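You operate a simulated robot arm through the tools that you are given. There is no shell and no other tool. Be economical: measure what you need, move in short steps, check, and stop when the job is done.

You run a simulated robot arm. Do the job below in one go: nothing can be reset, and whatever is moved stays where it is left.

TASK
Take the trainer out of the gauge and fit the black shoe in.
Fine: slider back first, trainer onto the bench seat; heel against the stop, slider up to the toe; the other shoe stays.

The check looks at the end state, three seconds after you hand in, the way a careful person would. Anything else that was tipped, shoved, dropped, spilled or broken makes it a failure.

THE ROBOT
A 6-joint arm with a two-finger parallel gripper on a trunk, on a base that drives. Base frame: it is fixed to the floor where the robot stands at the start and does not move with it; the origin is under the middle of the robot, x ahead of it, y to its left, z up; the surface under the hand at the start is at about z = 470. Readings come in mm, degrees, newtons and seconds.
With the tool pointing down near the work surface it reaches from about 320 to 820 mm from the robot's upright axis, wherever it stands. Its first joint turns from -166.0 to 166.0 degrees. Places, roughly: shoe [500, 1250, 1000]; shoe gauge [600, 200, 500]; slider [600, 100, 500]; top shelf of the shoe bench [400, 200, 500]. Payload 3.91 kg.
The TCP is the grasp point between the finger pads, 30 mm short of the fingertips. In the tool frame z runs along the fingers and y along their closing line. The gripper opens to 110 mm. The fingers are 20 mm wide and 10 mm thick; the gripper's body (48 by 112 mm) begins 55 mm behind the TCP.
Orientation is that of the tool frame in the base frame, as a unit quaternion [x, y, z, w]. With the fingers straight down and closing along the base's y, the tool's x points along the base's -x, its y along +y and its z along -z.

THE INTERFACE
- The arm moves only by the tool servo_tool. Its argument "targets" is a list of rows, each a list of 7 numbers: the shift along the tool's x, y, z in mm, then the turn, a rotation vector about the tool's x, y, z in degrees, then the gripper command, from -1 (shut) to 1 (fully open), values between in proportion. In form: [[tx, ty, tz, ax, ay, az, gripper], ...]. A call has 1 to 8 rows; each row shifts and turns the commanded pose from where the row before left it, along the tool's axes as they then stand. A row lasts 0.2 s, in which the tool goes at most 50 mm and 8.6 degrees; a call with a longer step from one row to the next is refused whole, and so is a gripper value outside its range. A pose out of reach is approached as far as the arm can. The call stops where the force on the tool passes 80 N (or 10 N more than at its start, if that is more) or the arm is blocked; 0.2 s more then pass. Each finger travels about 45 mm/s and halts on what it meets, pressing with about 38 N; the grip force reading is that of the motor and also rises with nothing between the fingers. The clock runs only during rows and for 0.2 s after the last one: add rows that do not move to give the fingers time. The reply holds the time, the measured pose of the TCP, the force on the tool along the base axes, the opening and the grip force, in the units named above and with some noise, with the torque about the TCP (base axes, N m) and any sound that the robot's microphone picked up.
- Cameras (640 x 400 px; columns grow to the right, rows downward): "scene" is now at [-12.5, 168.2, 1320.3]; the picture's right is [0.21, -0.98, 0.00], its down [-0.84, -0.18, -0.51] and it looks along [0.50, 0.11, -0.86] (base axes); focal length 262 px, centre (320, 200). "wrist" rides on the gripper at [77, 7, -115] in the tool frame; the picture's right is [-0.09, 1.00, 0.00], its down [-0.80, -0.07, -0.59] and it looks along [-0.59, -0.05, 0.80] (tool axes); focal length 270 px, centre (320, 200). There is no depth. A picture from a camera that has moved, and an enlarged one, comes with that camera's place and axes in the base frame and with its lens.
- grab_frame(camera): a new picture of that camera. No time passes.
- move_column(by): slides the trunk up (or, below 0, down) by that many mm; the arm and the scene camera ride with it, the base frame stays. It gives what a move gives, with no picture.
- drive_base(legs): drives the robot by 1 to 6 legs, each [ahead, turn to the left] in mm and degrees, along the robot's own axes; the way and the turn of a leg run together, so that a leg with both is an arc; at most 1500 mm and 180 degrees a leg. The arm and the cameras ride along, it lands a little off, and it stops where it bumps. It gives what a move gives.
- head_to(pan, tilt): turns the head with the scene camera to pan (to the left, within 155 degrees either way) and tilt (down, from -29 to 69), counted from straight ahead of the robot. It gives what a move gives.
- inspect(camera, box): a new picture of the part [left, top, right, bottom] of that camera's present view, enlarged. No time passes.
- close_job(): hands the job in; it is judged then, once.

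Work in short steps. Places have to be worked out from the pictures, the camera data and where the tool is seen: move nearer, look again, correct. Check each grasp and each placing, and mend what went wrong. You have 120 turns and 98 pictures in all, those below and enlarged ones among them. Open the gripper and draw the arm clear of the work before you hand the job in, unless the task says otherwise; then end with one line.

The tools are called after "Emit:" by a JSON object that holds its "fn" and its "kwargs". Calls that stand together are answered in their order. servo_tool: Moves the arm, as the interface text tells. Its arguments: {"type":"object","properties":{"targets":{"type":"array"}},"required":["targets"]} The other tools are called the same way: move_column (by) slides the trunk up or down; drive_base (legs) drives the base; head_to (pan, tilt) turns the head that bears the scene camera; grab_frame (camera) takes a picture; inspect (camera, box) takes an enlarged picture of a part of a camera's view; close_job () hands the job in.

At the start:

```text
t: 0.0
tool_pos: [452.0, 253.6, 761.9]
ee_rot: [0.006, 1.0, -0.001, 0.0]
wrist_force: [-0.1, 0.9, 0.6]
ft_torque: [-0.02, -0.01, 0.0]
grip_width: 110.1
grasp_force: 0.1
trunk travel left (down, up): [-300.0, 310.0]
robot x, y, heading: [3.2, -0.8, 0.1]
head pan, tilt: [12.3, 59.3]
```

scene: 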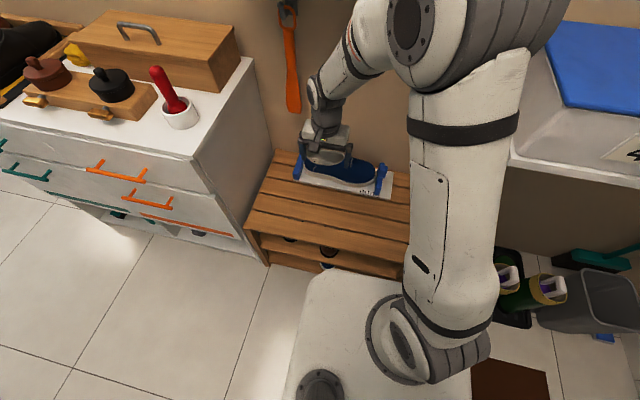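
wrist: 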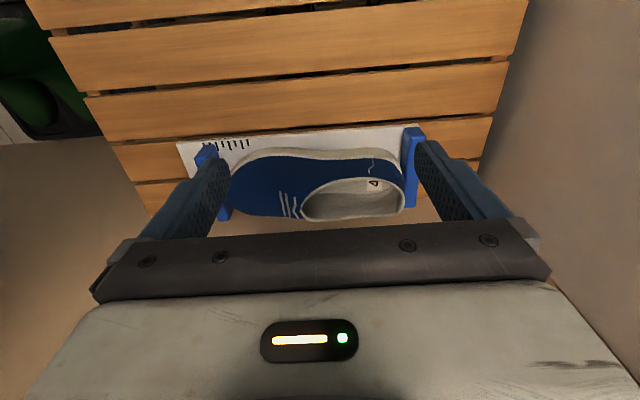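

The trainer lies in the gauge on the bench, and a dark shoe seems to be at the far left. I'll look closer at the gauge and turn the head toward the black shoe.

Emit:
{"fn": "inspect", "kwargs": {"camera": "wrist", "box": [120, 80, 520, 330]}}

Emit:
{"fn": "inspect", "kwargs": {"camera": "scene", "box": [230, 110, 430, 280]}}

Emit:
{"fn": "head_to", "kwargs": {"pan": 65, "tilt": 35}}

Emit:
{"fn": "grab_frame", "kwargs": {"camera": "scene"}}

```text
1.60 times, centred on (320, 205) of wrist
camera zoom: at [376.6, 260.6, 875.8], right [0.1, 0.99, 0.0], down [0.8, -0.08, 0.59], along [0.59, -0.06, -0.8], focal length 432 px, centre (320, 192)
```

zoom: 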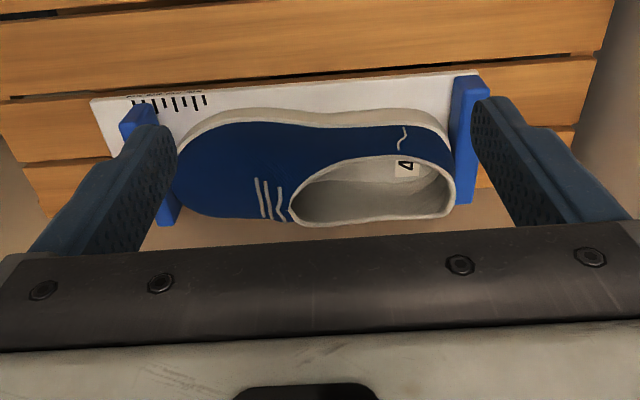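

```text
2.35 times, centred on (330, 195) of scene
camera zoom: at [-12.5, 168.2, 1320.3], right [0.21, -0.98, 0.0], down [-0.84, -0.18, -0.51], along [0.5, 0.11, -0.86], focal length 617 px, centre (296, 212)
```

zoom: 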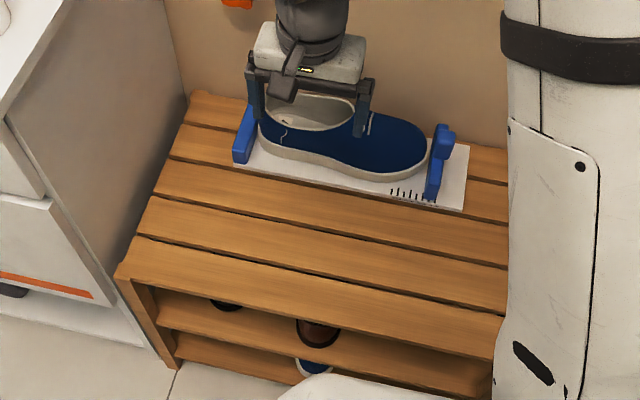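

```text
t: 1.2
tool_pos: [453.4, 253.5, 761.9]
ee_rot: [0.006, 1.0, 0.0, 0.0]
wrist_force: [0.5, 0.6, -0.1]
ft_torque: [0.05, -0.04, 0.02]
grip_width: 110.0
grasp_force: 0.1
trunk travel left (down, up): [-300.0, 310.0]
robot x, y, heading: [-1.0, 1.1, 0.3]
head pan, tilt: [65.0, 35.0]
```

```text
93 pictures are left
camera scene: at [-41.1, 233.6, 1353.7], right [0.91, -0.42, 0.0], down [-0.24, -0.52, -0.82], along [0.35, 0.74, -0.58], focal length 262 px, centre (320, 200)
```

scene: 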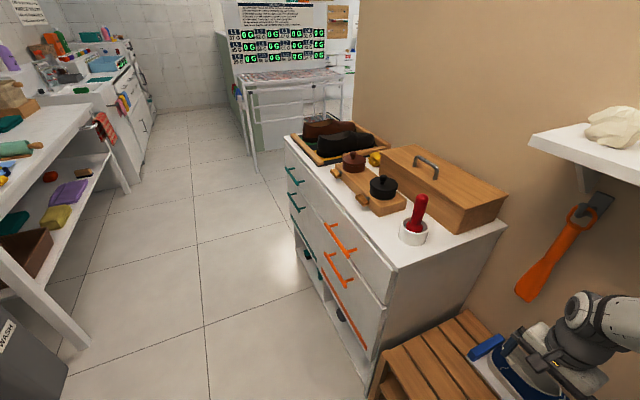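

The tray at the far end of the cabinet holds a black and a brown shoe. I'll zoom in on it.

Emit:
{"fn": "inspect", "kwargs": {"camera": "scene", "box": [270, 100, 430, 220]}}

Emit:
{"fn": "inspect", "kwargs": {"camera": "scene", "box": [350, 280, 600, 400]}}

```text
3.33 times, centred on (350, 160) of scene
camera zoom: at [-41.1, 233.6, 1353.7], right [0.91, -0.42, 0.0], down [-0.24, -0.52, -0.82], along [0.35, 0.74, -0.58], focal length 874 px, centre (220, 333)
```

zoom: 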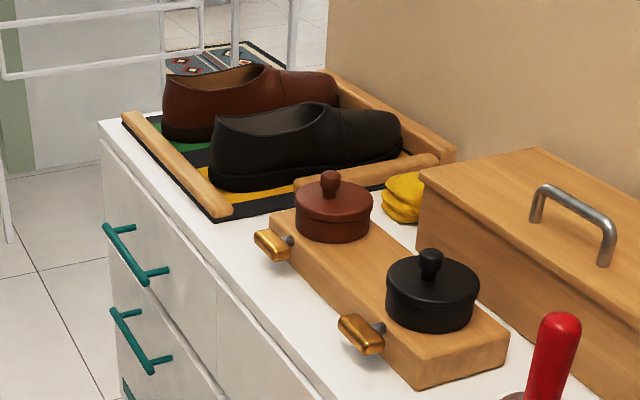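

```text
2.56 times, centred on (475, 340) of scene
camera zoom: at [-41.1, 233.6, 1353.7], right [0.91, -0.42, 0.0], down [-0.24, -0.52, -0.82], along [0.35, 0.74, -0.58], focal length 672 px, centre (-77, -158)
```

zoom: 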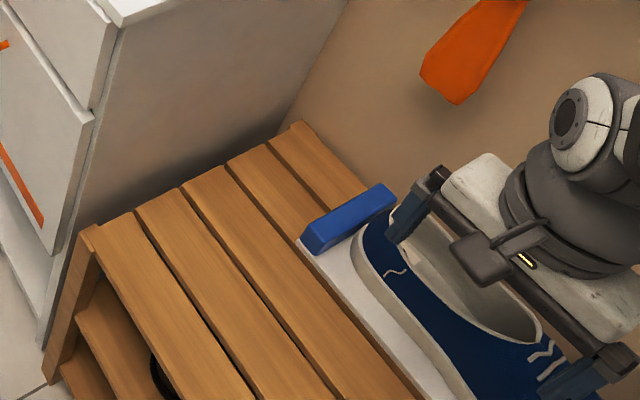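

Cabinet and shoe orientation noted: the black shoe's toe points at the wall. I back the hand off (toward the robot and up) to get an unobstructed view of the whole gauge.

Emit:
{"fn": "servo_tool", "kwargs": {"targets": [[45, 0, -15, 0, 0, 0, 1], [45, 0, -15, 0, 0, 0, 1], [20, 0, -15, 0, 0, 0, 1]]}}

Emit:
{"fn": "grab_frame", "kwargs": {"camera": "wrist"}}

Emit:
{"fn": "head_to", "kwargs": {"pan": 20, "tilt": 50}}

Emit:
{"fn": "grab_frame", "kwargs": {"camera": "scene"}}

```text
t: 2.0
tool_pos: [342.7, 253.1, 806.5]
ee_rot: [0.006, 1.0, 0.0, 0.0]
wrist_force: [0.7, -0.7, -0.5]
ft_torque: [0.0, -0.03, 0.0]
grip_width: 109.9
grasp_force: 0.1
trunk travel left (down, up): [-300.0, 310.0]
robot x, y, heading: [-0.2, -1.7, 0.5]
head pan, tilt: [65.0, 35.0]
```

```text
90 pictures are left
camera wrist: at [265.8, 260.6, 920.4], right [0.1, 0.99, 0.0], down [0.8, -0.08, 0.59], along [0.59, -0.06, -0.8], focal length 270 px, centre (320, 200)
```

wrist: 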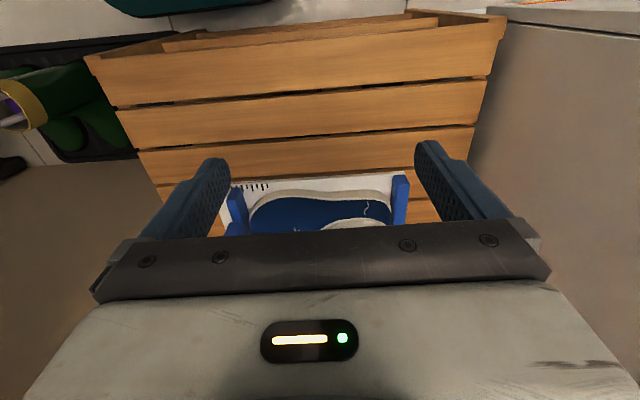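

```text
t: 3.1
tool_pos: [343.3, 254.6, 804.7]
ee_rot: [0.006, 1.0, 0.0, 0.0]
wrist_force: [-0.2, 0.0, -0.3]
ft_torque: [-0.01, -0.04, 0.05]
grip_width: 110.0
grasp_force: 0.1
trunk travel left (down, up): [-300.0, 310.0]
robot x, y, heading: [2.0, 1.1, 0.2]
head pan, tilt: [20.0, 50.0]
```

```text
89 pictures are left
camera scene: at [-6.1, 180.3, 1332.1], right [0.34, -0.94, 0.0], down [-0.72, -0.26, -0.64], along [0.6, 0.22, -0.77], focal length 262 px, centre (320, 200)
```

scene: 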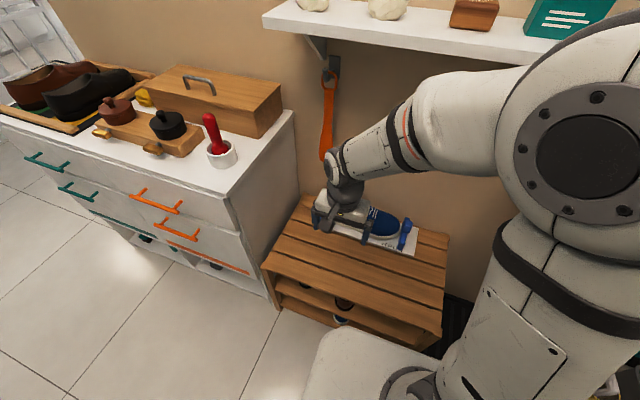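

The gripper body hides the gauge from there. I'll move the hand towards the wall and up to see the gauge higher in the picture.

Emit:
{"fn": "servo_tool", "kwargs": {"targets": [[-45, 0, -10, 0, 0, 0, 1], [-45, 0, -10, 0, 0, 0, 1], [-45, 0, -10, 0, 0, 0, 1], [-25, 0, 0, 0, 0, 0, 1]]}}

Emit:
{"fn": "inspect", "kwargs": {"camera": "wrist", "box": [160, 50, 480, 250]}}

Emit:
{"fn": "inspect", "kwargs": {"camera": "scene", "box": [250, 160, 450, 285]}}

```text
t: 4.1
tool_pos: [503.1, 251.1, 837.2]
ee_rot: [0.006, 1.0, 0.0, 0.0]
wrist_force: [-1.4, -0.3, 0.1]
ft_torque: [0.0, 0.0, 0.0]
grip_width: 109.9
grasp_force: 0.1
trunk travel left (down, up): [-300.0, 310.0]
robot x, y, heading: [-0.4, -2.0, 0.1]
head pan, tilt: [20.0, 50.0]
```

```text
2.00 times, centred on (320, 150) of wrist
camera zoom: at [426.9, 258.7, 951.4], right [0.1, 1.0, 0.0], down [0.8, -0.08, 0.59], along [0.59, -0.06, -0.8], focal length 541 px, centre (320, 300)
```

zoom: 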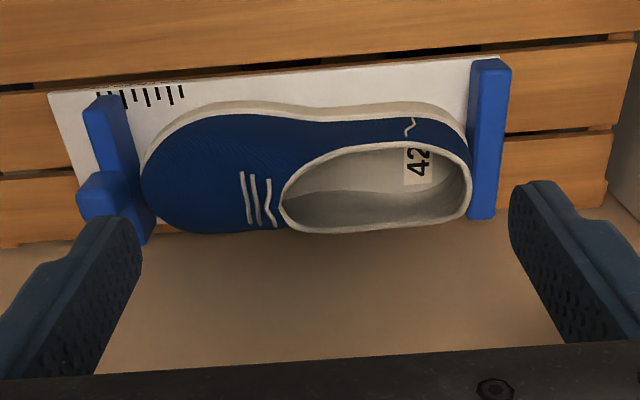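

```text
3.20 times, centred on (350, 222) of scene
camera zoom: at [-5.9, 180.2, 1332.1], right [0.34, -0.94, 0.0], down [-0.72, -0.26, -0.64], along [0.6, 0.22, -0.77], focal length 840 px, centre (224, 128)
```

zoom: 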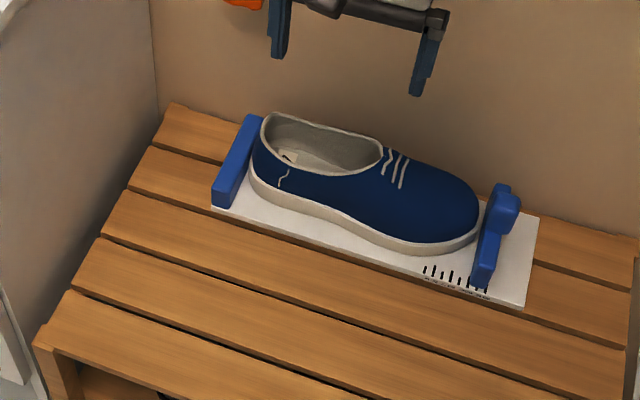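

Gauge geometry from both views: plate x 530–657, y 16–395, top z≈480; slider bar y≈60–83 with a knob about (594, 65, 555). I go above the slider area and turn the hand 90° so the fingers close along x, with the camera on the shoe side.

Emit:
{"fn": "servo_tool", "kwargs": {"targets": [[-30, -35, 20, 0, 0, 0, 1], [-30, -35, 20, 0, 0, 0, 1], [-30, -35, 20, 0, 0, 0, 1], [0, 0, 0, 0, 0, 8.5, 1], [0, 0, 0, 0, 0, 8.5, 1], [0, 0, 0, 0, 0, 8.5, 1], [0, 0, 0, 0, 0, 8.5, 1], [0, 0, 0, 0, 0, 8.5, 1]]}}

Emit:
{"fn": "servo_tool", "kwargs": {"targets": [[0, 0, 0, 0, 0, 8.5, 1], [0, 0, 0, 0, 0, 8.5, 1], [0, 0, 0, 0, 0, 8.5, 1], [0, 0, 0, 0, 0, 8.5, 1], [0, 0, 0, 0, 0, 8.5, 1], [0, 0, 0, 0, 0, 5, 1]]}}

Emit:
{"fn": "grab_frame", "kwargs": {"camera": "wrist"}}

```text
refused: row 1 steps farther than a row can; nothing moved
```

```text
t: 5.5
tool_pos: [502.8, 252.5, 836.4]
ee_rot: [0.409, 0.913, 0.0, 0.0]
wrist_force: [-0.1, 0.0, 0.5]
ft_torque: [-0.02, -0.01, -0.03]
grip_width: 109.9
grasp_force: 0.1
trunk travel left (down, up): [-300.0, 310.0]
robot x, y, heading: [-0.5, 1.7, 0.0]
head pan, tilt: [20.0, 50.0]
```

```text
86 pictures are left
camera wrist: at [457.1, 313.3, 950.9], right [0.8, 0.6, 0.0], down [0.48, -0.65, 0.59], along [0.35, -0.48, -0.8], focal length 270 px, centre (320, 200)
```

wrist: 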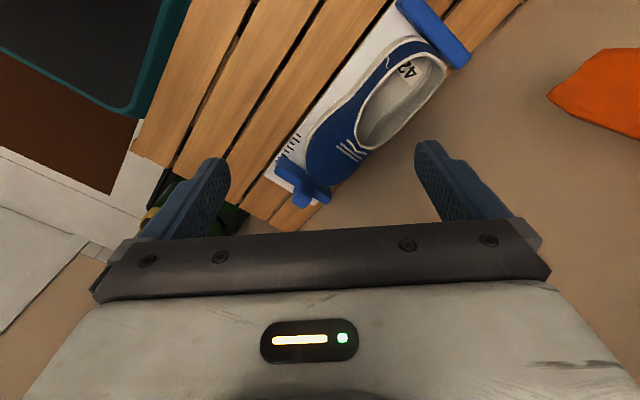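

The turn went halfway; I finish it (5 rows), then move over the knob.

Emit:
{"fn": "servo_tool", "kwargs": {"targets": [[0, 0, 0, 0, 0, 8.4, 1], [0, 0, 0, 0, 0, 8.4, 1], [0, 0, 0, 0, 0, 8.4, 1], [0, 0, 0, 0, 0, 8.4, 1], [0, 0, 0, 0, 0, 8.1, 1], [-35, 30, 15, 0, 0, 0, 1], [-35, 30, 15, 0, 0, 0, 1], [-35, 30, 15, 0, 0, 0, 1]]}}

Emit:
{"fn": "servo_tool", "kwargs": {"targets": [[-30, 0, 40, 0, 0, 0, 1], [-30, 0, 40, 0, 0, 0, 1], [0, 0, 40, 0, 0, 0, 1]]}}

Emit:
{"fn": "grab_frame", "kwargs": {"camera": "wrist"}}

```text
t: 7.3
tool_pos: [594.0, 146.6, 791.3]
ee_rot: [0.707, 0.708, 0.0, 0.001]
wrist_force: [0.0, 0.0, 0.0]
ft_torque: [-0.01, -0.02, 0.01]
grip_width: 109.8
grasp_force: 0.1
trunk travel left (down, up): [-300.0, 310.0]
robot x, y, heading: [1.4, 2.6, -0.1]
head pan, tilt: [20.0, 50.0]
```

```text
t: 8.1
tool_pos: [593.6, 88.0, 671.7]
ee_rot: [0.707, 0.708, 0.001, 0.0]
wrist_force: [-0.8, -0.6, -0.1]
ft_torque: [-0.02, 0.0, 0.0]
grip_width: 110.0
grasp_force: 0.1
trunk travel left (down, up): [-300.0, 310.0]
robot x, y, heading: [-0.3, -0.8, -0.0]
head pan, tilt: [20.0, 50.0]
```

```text
85 pictures are left
camera wrist: at [600.4, 163.5, 784.7], right [1.0, -0.09, 0.0], down [-0.07, -0.8, 0.59], along [-0.05, -0.59, -0.8], focal length 270 px, centre (320, 200)
```

wrist: 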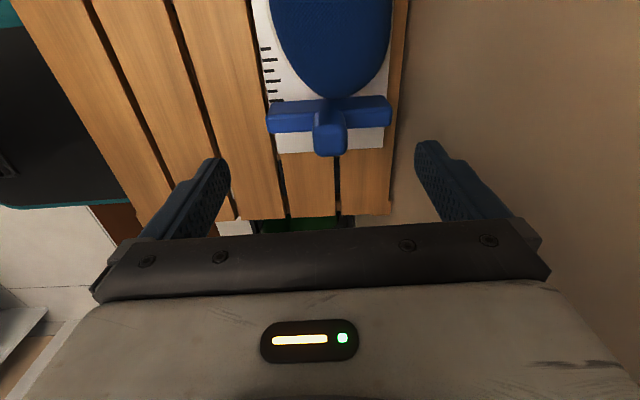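

The slider is a bar with a tab protruding toward −y; tab centre ≈ (601, 55), top ≈ z 555–560. I descend so that the open fingers straddle the tab, clear of the bar, and look before closing.

Emit:
{"fn": "servo_tool", "kwargs": {"targets": [[-36, 7, 20, 0, 0, 0, 1], [0, 0, 40, 0, 0, 0, 1], [0, 0, 20, 0, 0, 0, 1]]}}

Emit:
{"fn": "grab_frame", "kwargs": {"camera": "wrist"}}

Emit:
{"fn": "inspect", "kwargs": {"camera": "scene", "box": [320, 170, 450, 260]}}

```text
t: 8.9
tool_pos: [599.9, 51.8, 590.8]
ee_rot: [0.707, 0.707, 0.001, 0.0]
wrist_force: [0.1, 0.6, 0.5]
ft_torque: [0.0, 0.0, 0.0]
grip_width: 109.8
grasp_force: 0.0
trunk travel left (down, up): [-300.0, 310.0]
robot x, y, heading: [4.6, 2.4, 0.1]
head pan, tilt: [20.0, 50.0]
```

```text
84 pictures are left
camera wrist: at [606.8, 127.9, 705.3], right [1.0, -0.09, 0.0], down [-0.07, -0.8, 0.59], along [-0.05, -0.59, -0.8], focal length 270 px, centre (320, 200)
```

wrist: 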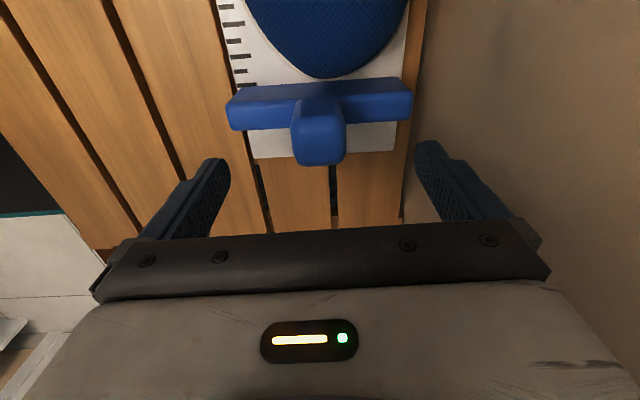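

```text
4.44 times, centred on (385, 215) of scene
camera zoom: at [-5.7, 180.1, 1332.1], right [0.34, -0.94, 0.0], down [-0.72, -0.26, -0.64], along [0.6, 0.22, -0.77], focal length 1166 px, centre (31, 133)
```

zoom: 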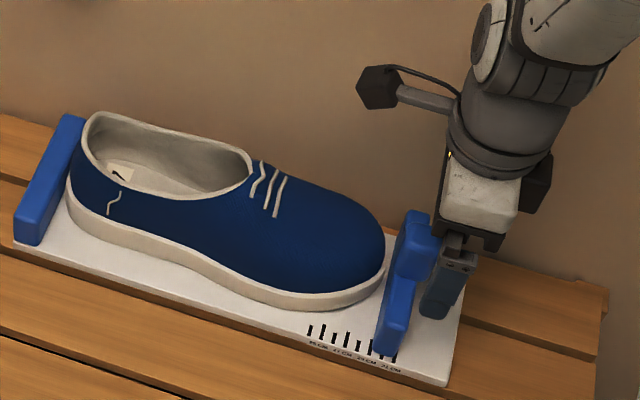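

The positions of the tab and bar faces are uncertain by ~10 mm; I zoom in from both cameras before going down.

Emit:
{"fn": "inspect", "kwargs": {"camera": "scene", "box": [385, 205, 425, 255]}}

Emit:
{"fn": "inspect", "kwargs": {"camera": "wrist", "box": [210, 60, 430, 190]}}

```text
8.00 times, centred on (405, 230) of scene
camera zoom: at [-5.7, 180.1, 1332.1], right [0.34, -0.94, 0.0], down [-0.72, -0.26, -0.64], along [0.6, 0.22, -0.77], focal length 2099 px, centre (-360, -40)
```

zoom: 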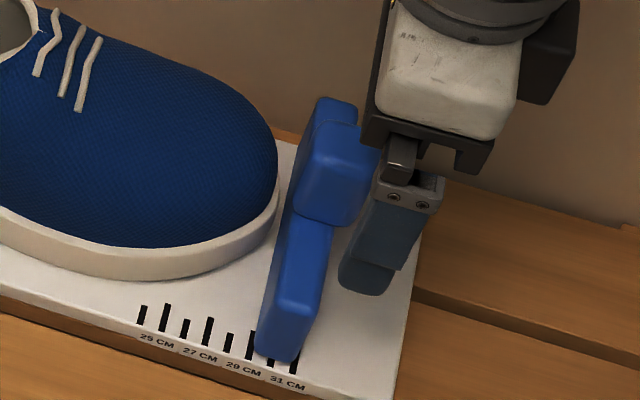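

```text
2.91 times, centred on (320, 125) of wrist
camera zoom: at [606.8, 127.9, 705.3], right [1.0, -0.09, 0.0], down [-0.07, -0.8, 0.59], along [-0.05, -0.59, -0.8], focal length 786 px, centre (320, 418)
```

zoom: 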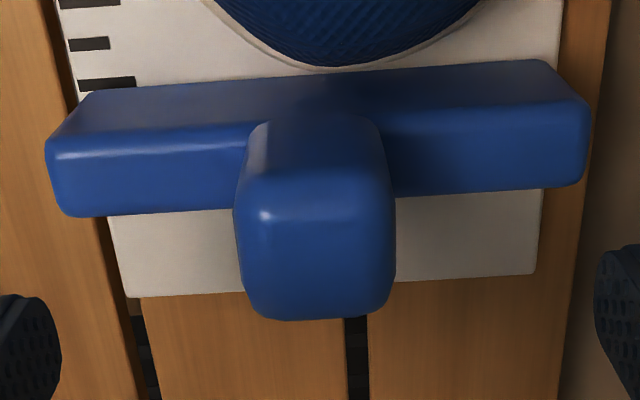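

Reinterpreting: the bar is y 65–79, z 482–535, and the knob stands on it, x≈588–618, y≈55–79, up to z≈578. I lower so the tips stay just above the bar, centred on the knob, and close gently.

Emit:
{"fn": "servo_tool", "kwargs": {"targets": [[12, 2, 5, 0, 0, 0, 1], [0, 0, 11, 0, 0, 0, 1], [0, 0, 0, 0, 0, 0, 0.2], [0, 0, 0, 0, 0, 0, -0.3], [0, 0, 0, 0, 0, 0, -0.6], [0, 0, 0, 0, 0, 0, -0.6], [0, 0, 0, 0, 0, 0, -0.6]]}}

Emit:
{"fn": "grab_frame", "kwargs": {"camera": "wrist"}}

Emit:
{"fn": "inspect", "kwargs": {"camera": "scene", "box": [365, 195, 429, 255]}}

```text
t: 10.5
tool_pos: [599.7, 63.8, 576.8]
ee_rot: [0.706, 0.708, -0.002, -0.002]
wrist_force: [-12.0, 0.5, 1.4]
ft_torque: [-0.17, -0.2, -0.31]
grip_width: 30.3
grasp_force: 24.8
trunk travel left (down, up): [-300.0, 310.0]
robot x, y, heading: [3.8, 2.4, 0.1]
head pan, tilt: [20.0, 50.0]
```

```text
80 pictures are left
camera wrist: at [607.9, 140.0, 690.0], right [1.0, -0.09, 0.0], down [-0.07, -0.8, 0.6], along [-0.05, -0.59, -0.8], focal length 270 px, centre (320, 200)
```

wrist: 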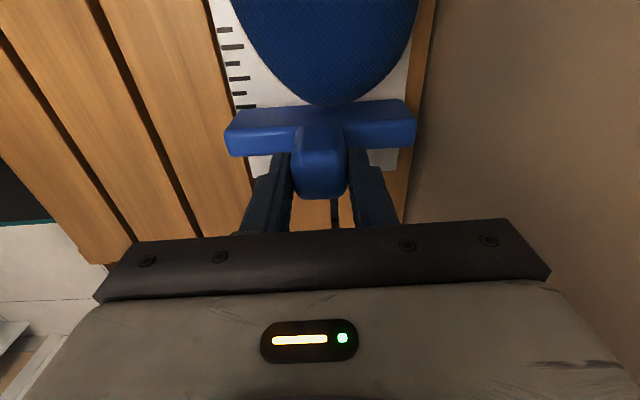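

```text
6.67 times, centred on (397, 225) of scene
camera zoom: at [-6.9, 180.2, 1332.1], right [0.34, -0.94, 0.0], down [-0.72, -0.26, -0.64], along [0.6, 0.22, -0.77], focal length 1749 px, centre (-193, 33)
```

zoom: 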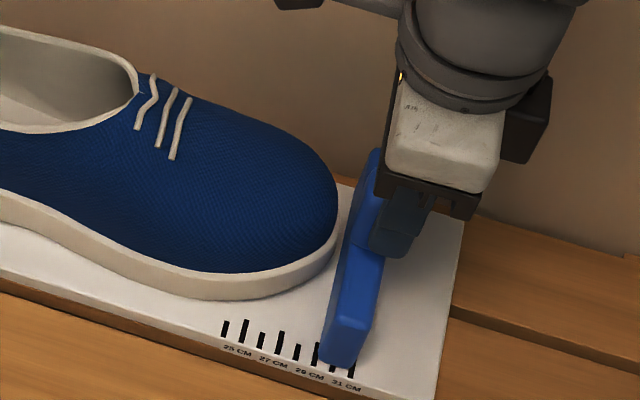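

The knob is gripped (30 mm). I now pull the slider back (−y) in small steps, watching the force.

Emit:
{"fn": "servo_tool", "kwargs": {"targets": [[-5, 0, 0, 0, 0, 0, -0.8], [-7, 0, 0, 0, 0, 0, -0.8], [-7, 0, 0, 0, 0, 0, -0.8], [-6, 0, 0, 0, 0, 0, -0.8]]}}

Emit:
{"fn": "inspect", "kwargs": {"camera": "scene", "box": [270, 165, 450, 278]}}

```text
t: 11.5
tool_pos: [599.6, 39.1, 575.5]
ee_rot: [0.706, 0.708, -0.002, -0.001]
wrist_force: [-28.6, 0.5, -2.8]
ft_torque: [0.23, -0.23, -1.14]
grip_width: 30.2
grasp_force: 45.0
trunk travel left (down, up): [-300.0, 310.0]
robot x, y, heading: [0.5, -0.1, 0.1]
head pan, tilt: [20.0, 50.0]
```

```text
3.54 times, centred on (360, 222) of scene
camera zoom: at [-7.8, 180.2, 1332.0], right [0.34, -0.94, 0.0], down [-0.72, -0.26, -0.64], along [0.6, 0.22, -0.77], focal length 929 px, centre (178, 124)
```

zoom: 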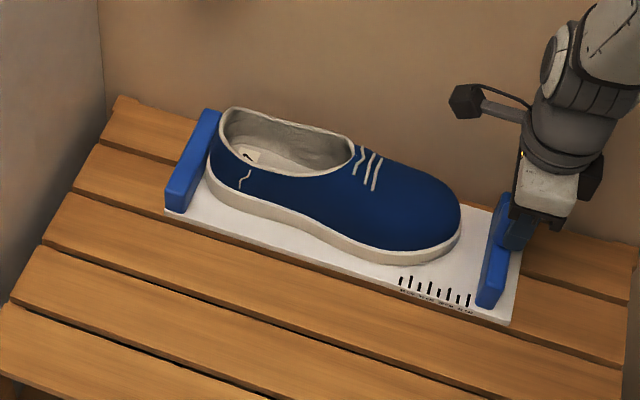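

The slider went back 25 mm with the gauge unmoved. I release and rise straight up, then move over the trainer.

Emit:
{"fn": "servo_tool", "kwargs": {"targets": [[0, 0, 0, 0, 0, 0, 0], [0, 0, 0, 0, 0, 0, 0], [0, 0, 0, 0, 0, 0, 0], [0, 0, -30, 0, 0, 0, 0], [0, 0, -45, 0, 0, 0, 1], [0, 0, -45, 0, 0, 0, 1], [0, 0, -45, 0, 0, 0, 1]]}}

Emit:
{"fn": "servo_tool", "kwargs": {"targets": [[40, 0, -20, 0, 0, 0, 1], [40, 0, -20, 0, 0, 0, 1], [40, 0, -20, 0, 0, 0, 1], [30, 0, 0, 0, 0, 0, 1]]}}

Emit:
{"fn": "grab_frame", "kwargs": {"camera": "wrist"}}

Emit:
{"fn": "grab_frame", "kwargs": {"camera": "scene"}}

```text
t: 13.1
tool_pos: [602.6, 39.0, 740.8]
ee_rot: [0.707, 0.707, 0.001, 0.0]
wrist_force: [0.2, 0.3, 0.0]
ft_torque: [-0.01, 0.01, -0.01]
grip_width: 109.8
grasp_force: 0.1
trunk travel left (down, up): [-300.0, 310.0]
robot x, y, heading: [-2.1, -0.4, 0.3]
head pan, tilt: [20.0, 50.0]
```

```text
t: 14.1
tool_pos: [601.0, 188.1, 802.1]
ee_rot: [0.707, 0.708, 0.0, 0.0]
wrist_force: [1.0, -1.1, 0.3]
ft_torque: [-0.01, 0.04, -0.01]
grip_width: 110.0
grasp_force: 0.1
trunk travel left (down, up): [-300.0, 310.0]
robot x, y, heading: [-0.0, 3.3, -0.1]
head pan, tilt: [20.0, 50.0]
```

```text
77 pictures are left
camera wrist: at [609.0, 264.7, 915.6], right [1.0, -0.09, 0.0], down [-0.07, -0.8, 0.59], along [-0.05, -0.59, -0.8], focal length 270 px, centre (320, 200)
```

wrist: 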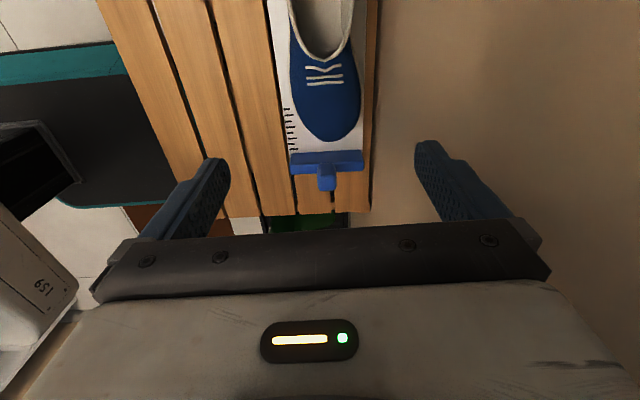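

```text
76 pictures are left
camera scene: at [-6.0, 180.1, 1332.1], right [0.34, -0.94, 0.0], down [-0.72, -0.26, -0.64], along [0.6, 0.22, -0.77], focal length 262 px, centre (320, 200)
```

scene: 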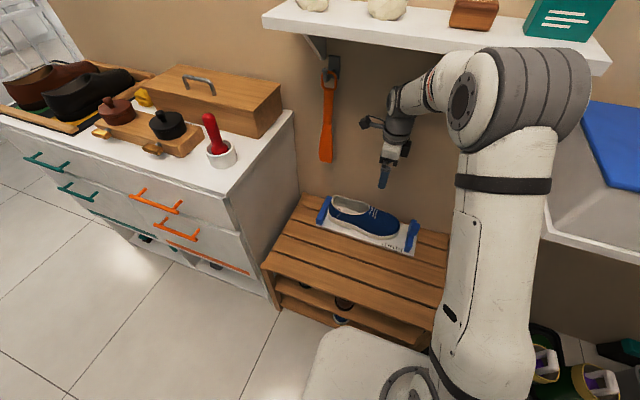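

The bench seat in front of the gauge (x 310–530) is free for the trainer. I move above the shoe's waist (~(604, 240)) and look down before grasping across its width.

Emit:
{"fn": "servo_tool", "kwargs": {"targets": [[26, 3, 35, 0, 0, 0, 1], [26, 0, 40, 0, 0, 0, 1], [0, 0, 45, 0, 0, 0, 1]]}}

Emit:
{"fn": "grab_frame", "kwargs": {"camera": "wrist"}}

Emit:
{"fn": "inspect", "kwargs": {"camera": "scene", "box": [280, 140, 450, 260]}}

```text
t: 14.9
tool_pos: [604.7, 241.9, 680.8]
ee_rot: [0.706, 0.708, 0.001, 0.0]
wrist_force: [-0.5, 0.2, 0.5]
ft_torque: [0.0, -0.01, -0.01]
grip_width: 110.2
grasp_force: 0.1
trunk travel left (down, up): [-300.0, 310.0]
robot x, y, heading: [-0.2, 1.9, 0.2]
head pan, tilt: [20.0, 50.0]
```

```text
75 pictures are left
camera wrist: at [611.6, 316.7, 794.5], right [1.0, -0.09, 0.0], down [-0.07, -0.8, 0.59], along [-0.05, -0.59, -0.8], focal length 270 px, centre (320, 200)
```

wrist: 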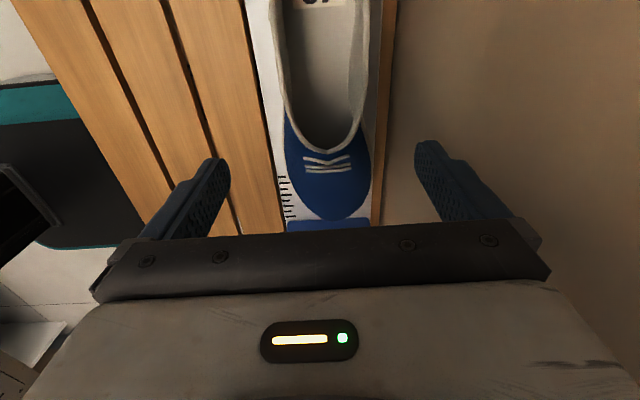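

```text
3.33 times, centred on (365, 200) of scene
camera zoom: at [-6.0, 180.3, 1332.1], right [0.34, -0.94, 0.0], down [-0.72, -0.26, -0.64], along [0.6, 0.22, -0.77], focal length 874 px, centre (170, 200)
```

zoom: 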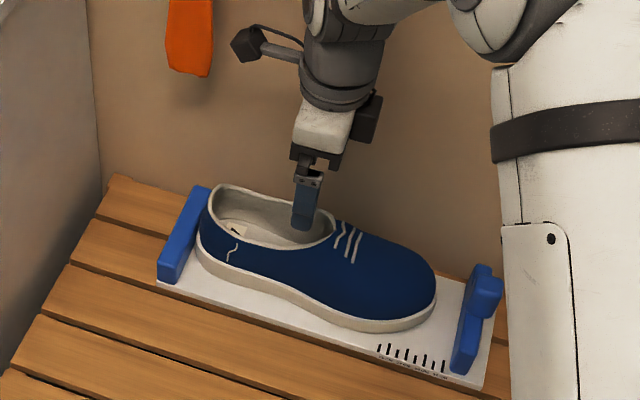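

Trainer spans x≈562–654 at the waist, so an open grip centred at x≈607 clears both sides by ~9 mm. I descend with force watch.

Emit:
{"fn": "servo_tool", "kwargs": {"targets": [[-6, 2.5, 30, 0, 0, 0, 1], [0, 0, 40, 0, 0, 0, 1], [0, 0, 35, 0, 0, 0, 1]]}}

Emit:
{"fn": "grab_frame", "kwargs": {"camera": "wrist"}}

Emit:
{"fn": "inspect", "kwargs": {"camera": "scene", "box": [310, 160, 430, 250]}}

```text
t: 15.7
tool_pos: [607.5, 234.0, 574.3]
ee_rot: [0.707, 0.708, 0.0, 0.0]
wrist_force: [-0.2, 0.6, 0.6]
ft_torque: [0.02, 0.02, 0.02]
grip_width: 109.9
grasp_force: 0.1
trunk travel left (down, up): [-300.0, 310.0]
robot x, y, heading: [-0.6, 2.7, 0.0]
head pan, tilt: [20.0, 50.0]
```

```text
73 pictures are left
camera wrist: at [614.4, 309.9, 689.6], right [1.0, -0.09, 0.0], down [-0.07, -0.8, 0.59], along [-0.05, -0.59, -0.8], focal length 270 px, centre (320, 200)
```

wrist: 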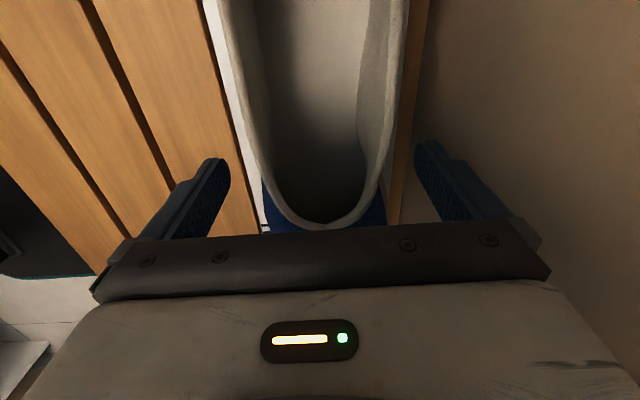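

```text
4.44 times, centred on (370, 205) of scene
camera zoom: at [-5.9, 180.2, 1332.1], right [0.34, -0.94, 0.0], down [-0.72, -0.26, -0.64], along [0.6, 0.22, -0.77], focal length 1166 px, centre (98, 178)
```

zoom: 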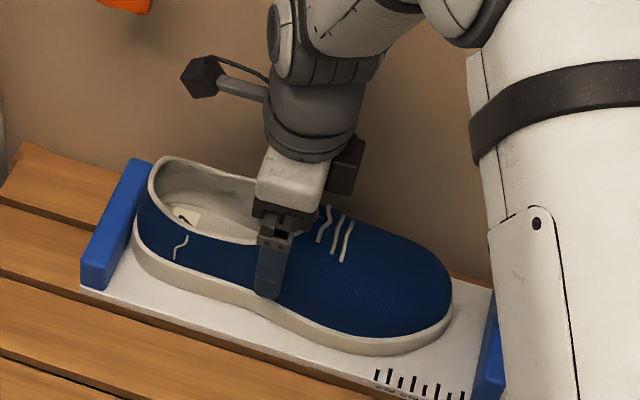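

The shoe is centred between the fingers. I lower to z≈530 and close on the sides.

Emit:
{"fn": "servo_tool", "kwargs": {"targets": [[0, 0, 25, 0, 0, 0, 1], [0, 0, 20, 0, 0, 0, 1], [0, 0, 0, 0, 0, 0, 0.6], [0, 0, 0, 0, 0, 0, 0.3], [0, 0, 0, 0, 0, 0, 0.0], [0, 0, 0, 0, 0, 0, 0.0]]}}

Emit:
{"fn": "grab_frame", "kwargs": {"camera": "wrist"}}

Emit:
{"fn": "inspect", "kwargs": {"camera": "scene", "box": [310, 160, 430, 250]}}

```text
t: 17.1
tool_pos: [608.6, 234.1, 530.0]
ee_rot: [0.707, 0.708, 0.0, 0.0]
wrist_force: [-0.7, -0.2, -1.0]
ft_torque: [-0.03, 0.15, 0.02]
grip_width: 93.5
grasp_force: 37.6
trunk travel left (down, up): [-300.0, 310.0]
robot x, y, heading: [0.5, 1.0, 0.3]
head pan, tilt: [20.0, 50.0]
```

```text
71 pictures are left
camera wrist: at [614.9, 310.4, 644.5], right [1.0, -0.09, 0.0], down [-0.07, -0.8, 0.59], along [-0.05, -0.59, -0.8], focal length 270 px, centre (320, 200)
```

wrist: 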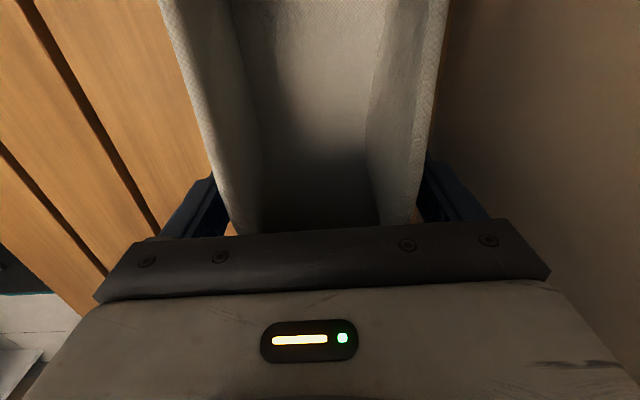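

```text
4.44 times, centred on (370, 205) of scene
camera zoom: at [-5.8, 180.2, 1332.1], right [0.34, -0.94, 0.0], down [-0.72, -0.26, -0.64], along [0.6, 0.22, -0.77], focal length 1166 px, centre (98, 178)
```

zoom: 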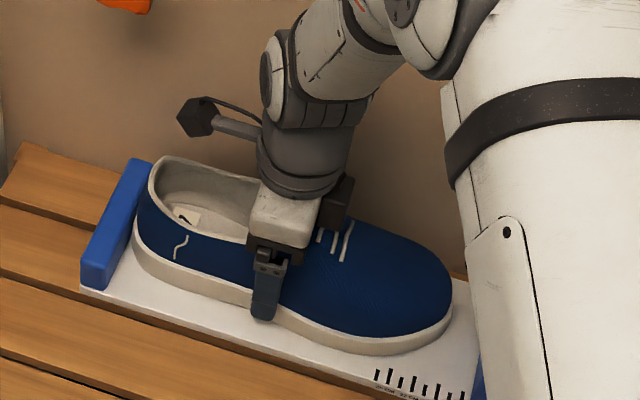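

Firm grip at 93.5 mm. I lift a little and check that it holds level and free of the stop.

Emit:
{"fn": "servo_tool", "kwargs": {"targets": [[-2, 0, -8, 0, 0, 0, -0.4], [-2, 0, -10, 0, 0, 0, -0.4], [-2, 0, -20, 0, 0, 0, -0.4], [0, 0, -20, 0, 0, 0, -0.4]]}}

Emit:
{"fn": "inspect", "kwargs": {"camera": "scene", "box": [280, 140, 450, 260]}}

```text
t: 18.1
tool_pos: [607.4, 228.5, 587.9]
ee_rot: [0.706, 0.708, 0.0, 0.0]
wrist_force: [-0.3, 0.0, -2.9]
ft_torque: [0.02, -0.03, -0.01]
grip_width: 76.7
grasp_force: 38.1
trunk travel left (down, up): [-300.0, 310.0]
robot x, y, heading: [1.3, 0.8, 0.2]
head pan, tilt: [20.0, 50.0]
```

```text
3.33 times, centred on (365, 200) of scene
camera zoom: at [-5.6, 180.3, 1332.0], right [0.34, -0.94, 0.0], down [-0.72, -0.26, -0.64], along [0.6, 0.22, -0.77], focal length 874 px, centre (170, 200)
```

zoom: 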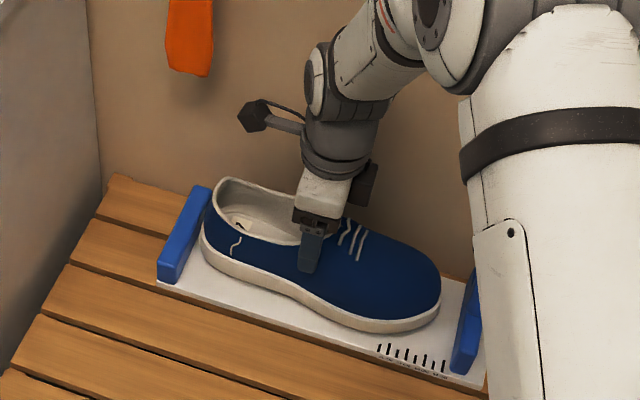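

The opening shrank to 77 mm: the fingers slid up the tapered upper and the shoe barely rose. I check closely whether it's off the plate.

Emit:
{"fn": "inspect", "kwargs": {"camera": "scene", "box": [330, 190, 420, 250]}}

Emit:
{"fn": "grab_frame", "kwargs": {"camera": "wrist"}}

```text
6.67 times, centred on (375, 220) of scene
camera zoom: at [-5.6, 180.3, 1332.0], right [0.34, -0.94, 0.0], down [-0.72, -0.26, -0.64], along [0.6, 0.22, -0.77], focal length 1749 px, centre (-47, 67)
```

zoom: 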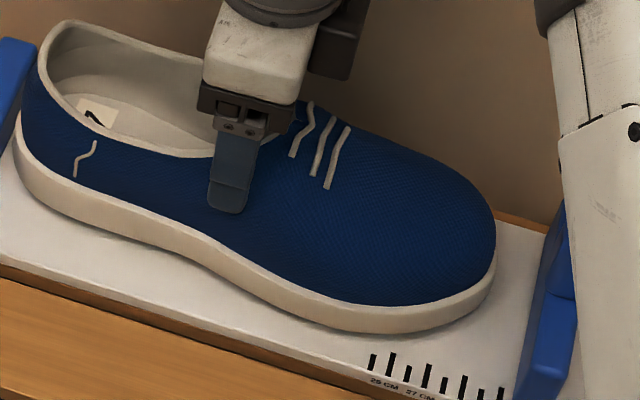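

```text
67 pictures are left
camera wrist: at [614.5, 304.9, 702.9], right [1.0, -0.09, 0.0], down [-0.07, -0.8, 0.59], along [-0.05, -0.59, -0.8], focal length 270 px, centre (320, 200)
```

wrist: 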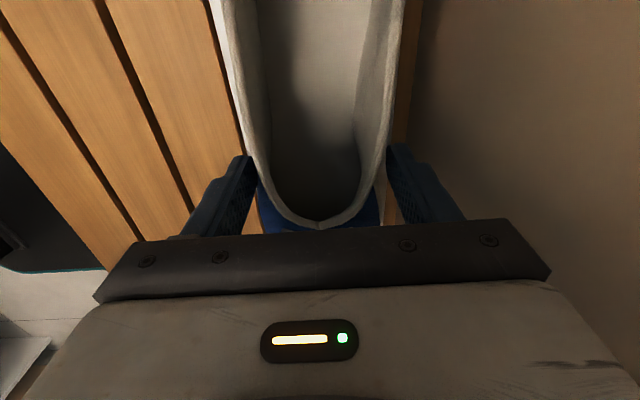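

The tips only hold the upper's top edge, not secure. I set it down, open, move slightly toward the narrow waist (+y) and go lower to grip the vertical sole sides.

Emit:
{"fn": "servo_tool", "kwargs": {"targets": [[0, 0, 8, 0, 0, 0, 0.3], [0, 0, 8, 0, 0, 0, 0.4], [0, 0, 5, 0, 0, 0, 0.7], [0, 0, 0, 0, 0, 0, 1], [0, 0, 0, 0, 0, 0, 1], [16, 0, 10, 0, 0, 0, 1], [0, 0, 20, 0, 0, 0, 1], [0, 0, 7, 0, 0, 0, 1]]}}

Emit:
{"fn": "servo_tool", "kwargs": {"targets": [[0, 0, 5, 0, 0, 0, 1], [0, 0, 5, 0, 0, 0, 1]]}}

Emit:
{"fn": "inspect", "kwargs": {"camera": "scene", "box": [310, 180, 430, 255]}}

```text
t: 19.9
tool_pos: [609.6, 244.8, 530.3]
ee_rot: [0.707, 0.707, 0.0, 0.0]
wrist_force: [1.1, 0.4, 0.6]
ft_torque: [-0.01, -0.01, 0.01]
grip_width: 110.0
grasp_force: 0.1
trunk travel left (down, up): [-300.0, 310.0]
robot x, y, heading: [1.7, 0.3, 0.1]
head pan, tilt: [20.0, 50.0]
```

```text
t: 20.5
tool_pos: [608.3, 244.0, 523.8]
ee_rot: [0.707, 0.707, 0.002, 0.001]
wrist_force: [-4.0, -0.4, 20.8]
ft_torque: [-0.7, -0.12, -0.14]
grip_width: 110.1
grasp_force: 0.0
trunk travel left (down, up): [-300.0, 310.0]
robot x, y, heading: [1.7, 0.4, 0.2]
head pan, tilt: [20.0, 50.0]
```

```text
5.33 times, centred on (370, 218) of scene
camera zoom: at [-7.9, 179.6, 1332.6], right [0.34, -0.94, 0.0], down [-0.72, -0.26, -0.64], along [0.6, 0.22, -0.77], focal length 1399 px, centre (53, 107)
```

zoom: 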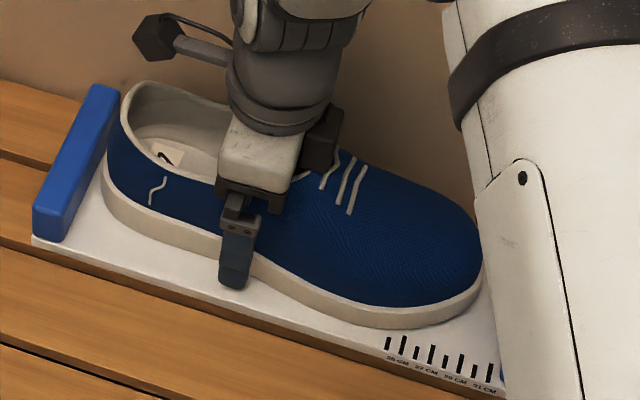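

The gripper body touched the collar (20 N) at z≈524, so the shoe is tall and a side hug can't reach low enough. Better: pinch the near collar wall (x≈573), one finger inside the shoe, near its balance point. I rise, narrow the opening and shift.

Emit:
{"fn": "servo_tool", "kwargs": {"targets": [[0, 0, -20, 0, 0, 0, 1], [0, 0, -40, 0, 0, 0, 1], [0, 0, -45, 0, 0, 0, 0.3], [0, -36, 0, 0, 0, 0, 0], [0, 0, 0, 0, 0, 0, 0], [0, 0, 0, 0, 0, 0, 0]]}}

Emit:
{"fn": "grab_frame", "kwargs": {"camera": "wrist"}}

```text
t: 21.9
tool_pos: [573.1, 244.1, 625.8]
ee_rot: [0.706, 0.708, 0.0, 0.0]
wrist_force: [0.3, -0.6, -0.5]
ft_torque: [0.02, 0.0, 0.0]
grip_width: 55.1
grasp_force: 0.1
trunk travel left (down, up): [-300.0, 310.0]
robot x, y, heading: [0.3, -0.2, 0.3]
head pan, tilt: [20.0, 50.0]
```

```text
65 pictures are left
camera wrist: at [579.3, 321.1, 739.7], right [1.0, -0.09, 0.0], down [-0.07, -0.8, 0.59], along [-0.05, -0.59, -0.8], focal length 270 px, centre (320, 200)
```

wrist: 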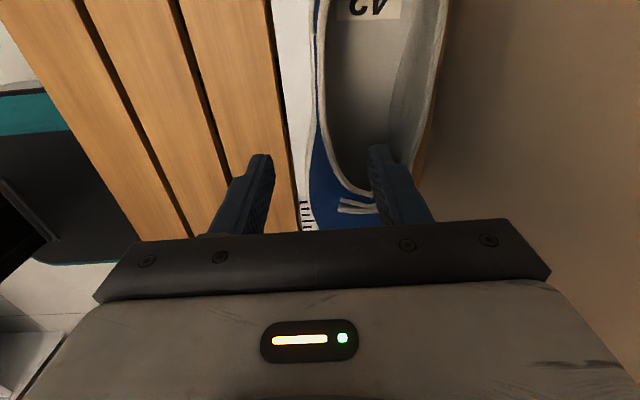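

The near wall lies midway between the fingers and the inside finger is over the opening. I descend and close on the wall.

Emit:
{"fn": "servo_tool", "kwargs": {"targets": [[0, 0, 40, 0, 0, 0, 0], [0, 0, 25, 0, 0, 0, 0], [0, 0, 15, 0, 0, 0, 0]]}}

Emit:
{"fn": "grab_frame", "kwargs": {"camera": "wrist"}}

Emit:
{"fn": "servo_tool", "kwargs": {"targets": [[0, 0, 0, 0, 0, 0, -0.5], [0, 0, 0, 0, 0, 0, -1], [0, 0, 0, 0, 0, 0, -1], [0, 0, 0, 0, 0, 0, -1]]}}

Emit:
{"fn": "grab_frame", "kwargs": {"camera": "wrist"}}

Emit:
{"fn": "inspect", "kwargs": {"camera": "scene", "box": [310, 180, 430, 255]}}

```text
t: 22.7
tool_pos: [572.7, 244.8, 545.8]
ee_rot: [0.706, 0.708, 0.0, 0.0]
wrist_force: [0.1, 0.3, 0.0]
ft_torque: [0.0, -0.02, 0.0]
grip_width: 54.9
grasp_force: 0.0
trunk travel left (down, up): [-300.0, 310.0]
robot x, y, heading: [-0.2, -4.6, -0.0]
head pan, tilt: [20.0, 50.0]
```

```text
64 pictures are left
camera wrist: at [579.6, 320.7, 659.7], right [1.0, -0.09, 0.0], down [-0.07, -0.8, 0.59], along [-0.05, -0.59, -0.8], focal length 270 px, centre (320, 200)
```

wrist: 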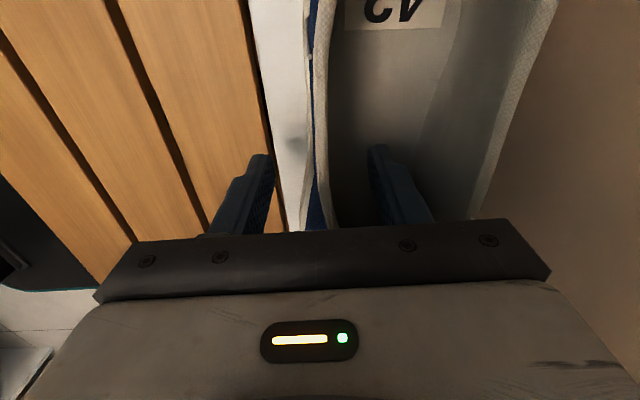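

```text
t: 23.7
tool_pos: [570.8, 244.4, 545.8]
ee_rot: [0.706, 0.708, 0.0, 0.0]
wrist_force: [-8.7, 1.5, 8.9]
ft_torque: [-0.14, 0.72, -0.44]
grip_width: 13.5
grasp_force: 38.1
trunk travel left (down, up): [-300.0, 310.0]
robot x, y, heading: [-0.6, 2.0, 0.1]
head pan, tilt: [20.0, 50.0]
```

```text
63 pictures are left
camera wrist: at [578.5, 320.6, 660.6], right [1.0, -0.09, 0.0], down [-0.07, -0.8, 0.59], along [-0.05, -0.59, -0.8], focal length 270 px, centre (320, 200)
```

wrist: 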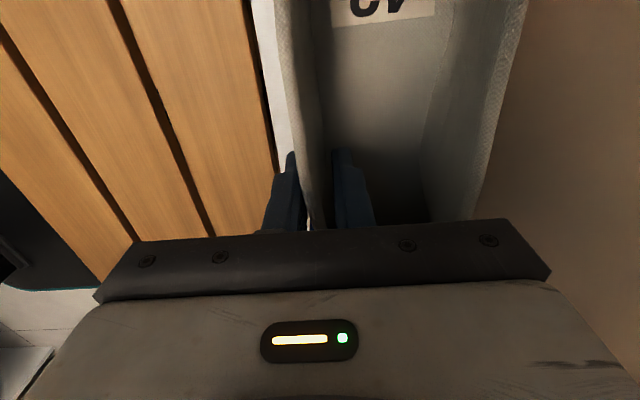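

```text
5.33 times, centred on (370, 218) of scene
camera zoom: at [-7.0, 180.0, 1332.2], right [0.34, -0.94, 0.0], down [-0.72, -0.26, -0.64], along [0.6, 0.22, -0.77], focal length 1399 px, centre (53, 107)
```

zoom: 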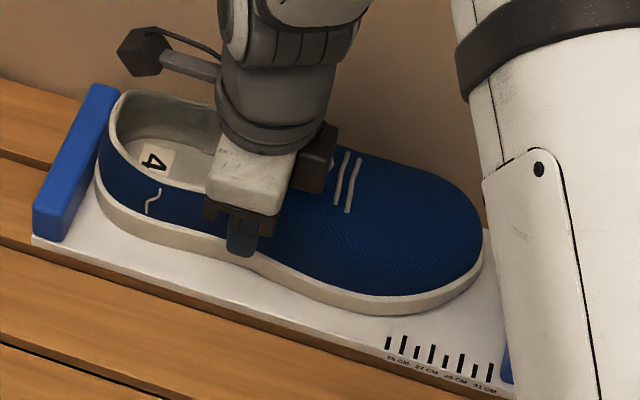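

Wall gripped at 13.5 mm with 38 N. I lift gently.

Emit:
{"fn": "servo_tool", "kwargs": {"targets": [[0, 0, -10, 0, 0, 0, -1], [0, 0, -15, 0, 0, 0, -1], [0, 0, -20, 0, 0, 0, -1], [0, 0, -25, 0, 0, 0, -1]]}}

Emit:
{"fn": "inspect", "kwargs": {"camera": "scene", "box": [280, 140, 450, 260]}}

```text
t: 24.7
tool_pos: [572.7, 244.0, 615.4]
ee_rot: [0.707, 0.707, 0.0, -0.001]
wrist_force: [0.6, 1.0, -2.7]
ft_torque: [0.05, 0.12, 0.05]
grip_width: 11.7
grasp_force: 37.8
trunk travel left (down, up): [-300.0, 310.0]
robot x, y, heading: [2.3, 3.0, -0.1]
head pan, tilt: [20.0, 50.0]
```

```text
3.33 times, centred on (365, 200) of scene
camera zoom: at [-5.6, 180.3, 1332.0], right [0.34, -0.94, 0.0], down [-0.72, -0.26, -0.64], along [0.6, 0.22, -0.77], focal length 874 px, centre (170, 200)
```

zoom: 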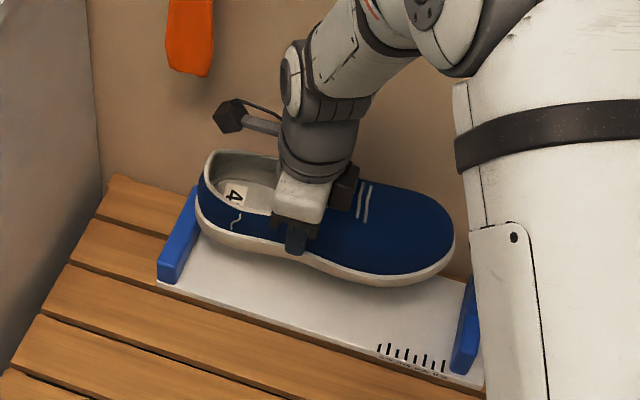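

Trainer hangs level (0.28 kg). I raise it further and carry it over the bench seat in front of the gauge.

Emit:
{"fn": "servo_tool", "kwargs": {"targets": [[0, 0, -35, 0, 0, 0, -1], [0, -25, 0, 0, 0, 0, -1], [0, -35, 0, 0, 0, 0, -1], [0, -35, 0, 0, 0, 0, -1], [0, -35, 0, 0, 0, 0, -1], [0, -35, 0, 0, 0, 0, -1], [0, -25, 0, 0, 0, 0, -1]]}}

Emit:
{"fn": "grab_frame", "kwargs": {"camera": "wrist"}}

Emit:
{"fn": "grab_frame", "kwargs": {"camera": "scene"}}

```text
t: 26.3
tool_pos: [381.6, 243.5, 649.4]
ee_rot: [0.707, 0.707, 0.0, 0.0]
wrist_force: [0.1, 0.1, -2.4]
ft_torque: [0.04, 0.09, 0.0]
grip_width: 11.1
grasp_force: 38.0
trunk travel left (down, up): [-300.0, 310.0]
robot x, y, heading: [-0.6, 2.7, 0.3]
head pan, tilt: [20.0, 50.0]
```

```text
60 pictures are left
camera wrist: at [389.1, 319.7, 764.3], right [1.0, -0.09, 0.0], down [-0.07, -0.8, 0.59], along [-0.05, -0.59, -0.8], focal length 270 px, centre (320, 200)
```

wrist: 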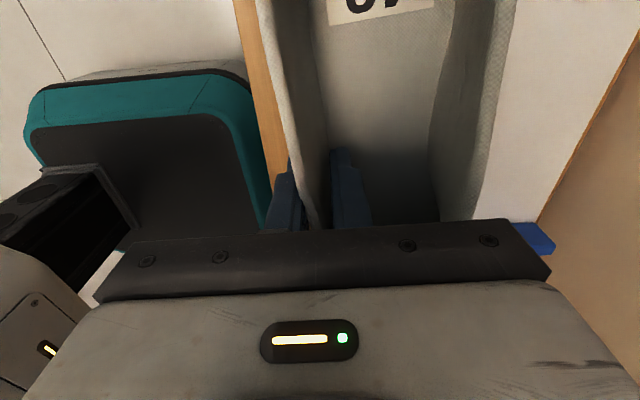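

```text
59 pictures are left
camera scene: at [-5.8, 180.3, 1332.1], right [0.34, -0.94, 0.0], down [-0.72, -0.26, -0.64], along [0.6, 0.22, -0.77], focal length 262 px, centre (320, 200)
```

scene: 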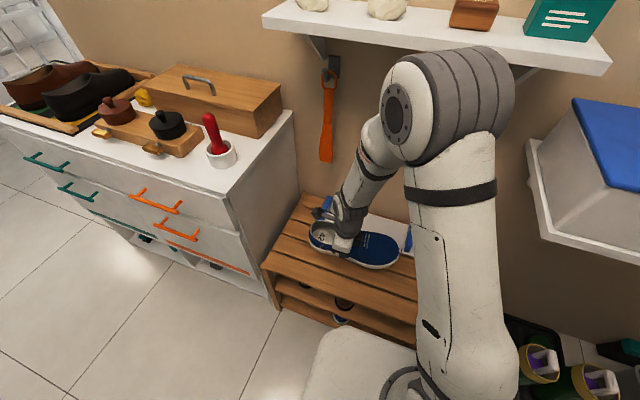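

The trainer is over the free seat (x≈370–465). I lower to just above and then slowly until contact.

Emit:
{"fn": "servo_tool", "kwargs": {"targets": [[0, 0, 40, 0, 0, 0, -1], [0, 0, 35, 0, 0, 0, -1], [0, 0, 20, 0, 0, 0, -1]]}}

Emit:
{"fn": "servo_tool", "kwargs": {"targets": [[0, 0, 5, 0, 0, 0, -1], [0, 0, 5, 0, 0, 0, -1], [0, 0, 3, 0, 0, 0, -1]]}}

Emit:
{"fn": "inspect", "kwargs": {"camera": "scene", "box": [260, 180, 450, 310]}}

```text
t: 27.1
tool_pos: [382.0, 243.7, 555.1]
ee_rot: [0.706, 0.708, -0.001, -0.001]
wrist_force: [0.1, -1.5, -3.0]
ft_torque: [0.06, 0.12, -0.02]
grip_width: 11.4
grasp_force: 38.2
trunk travel left (down, up): [-300.0, 310.0]
robot x, y, heading: [-0.5, 3.1, 0.1]
head pan, tilt: [20.0, 50.0]
```

```text
t: 27.9
tool_pos: [381.7, 243.7, 541.5]
ee_rot: [0.707, 0.708, 0.0, 0.0]
wrist_force: [0.3, 0.4, -2.4]
ft_torque: [0.06, 0.14, -0.03]
grip_width: 11.0
grasp_force: 38.1
trunk travel left (down, up): [-300.0, 310.0]
robot x, y, heading: [-1.3, -0.7, 0.1]
head pan, tilt: [20.0, 50.0]
```

```text
3.08 times, centred on (355, 245) of scene
camera zoom: at [-5.8, 180.3, 1332.1], right [0.34, -0.94, 0.0], down [-0.72, -0.26, -0.64], along [0.6, 0.22, -0.77], focal length 807 px, centre (212, 62)
```

zoom: 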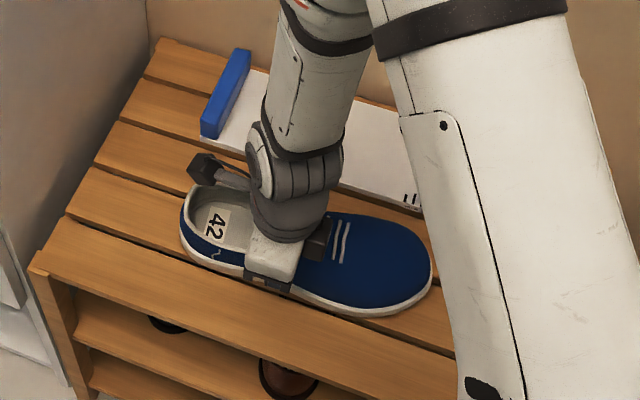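

Not touching yet (force still just the weight). I go down a little more in small steps.

Emit:
{"fn": "servo_tool", "kwargs": {"targets": [[0, 0, 3, 0, 0, 0, -1], [0, 0, 3, 0, 0, 0, -1], [0, 0, 2, 0, 0, 0, -1]]}}

```text
t: 28.7
tool_pos: [380.5, 244.3, 534.0]
ee_rot: [0.707, 0.707, 0.0, -0.001]
wrist_force: [-0.4, 1.0, -2.3]
ft_torque: [0.05, 0.15, -0.04]
grip_width: 11.2
grasp_force: 38.2
trunk travel left (down, up): [-300.0, 310.0]
robot x, y, heading: [-2.2, -3.4, -0.0]
head pan, tilt: [20.0, 50.0]
```

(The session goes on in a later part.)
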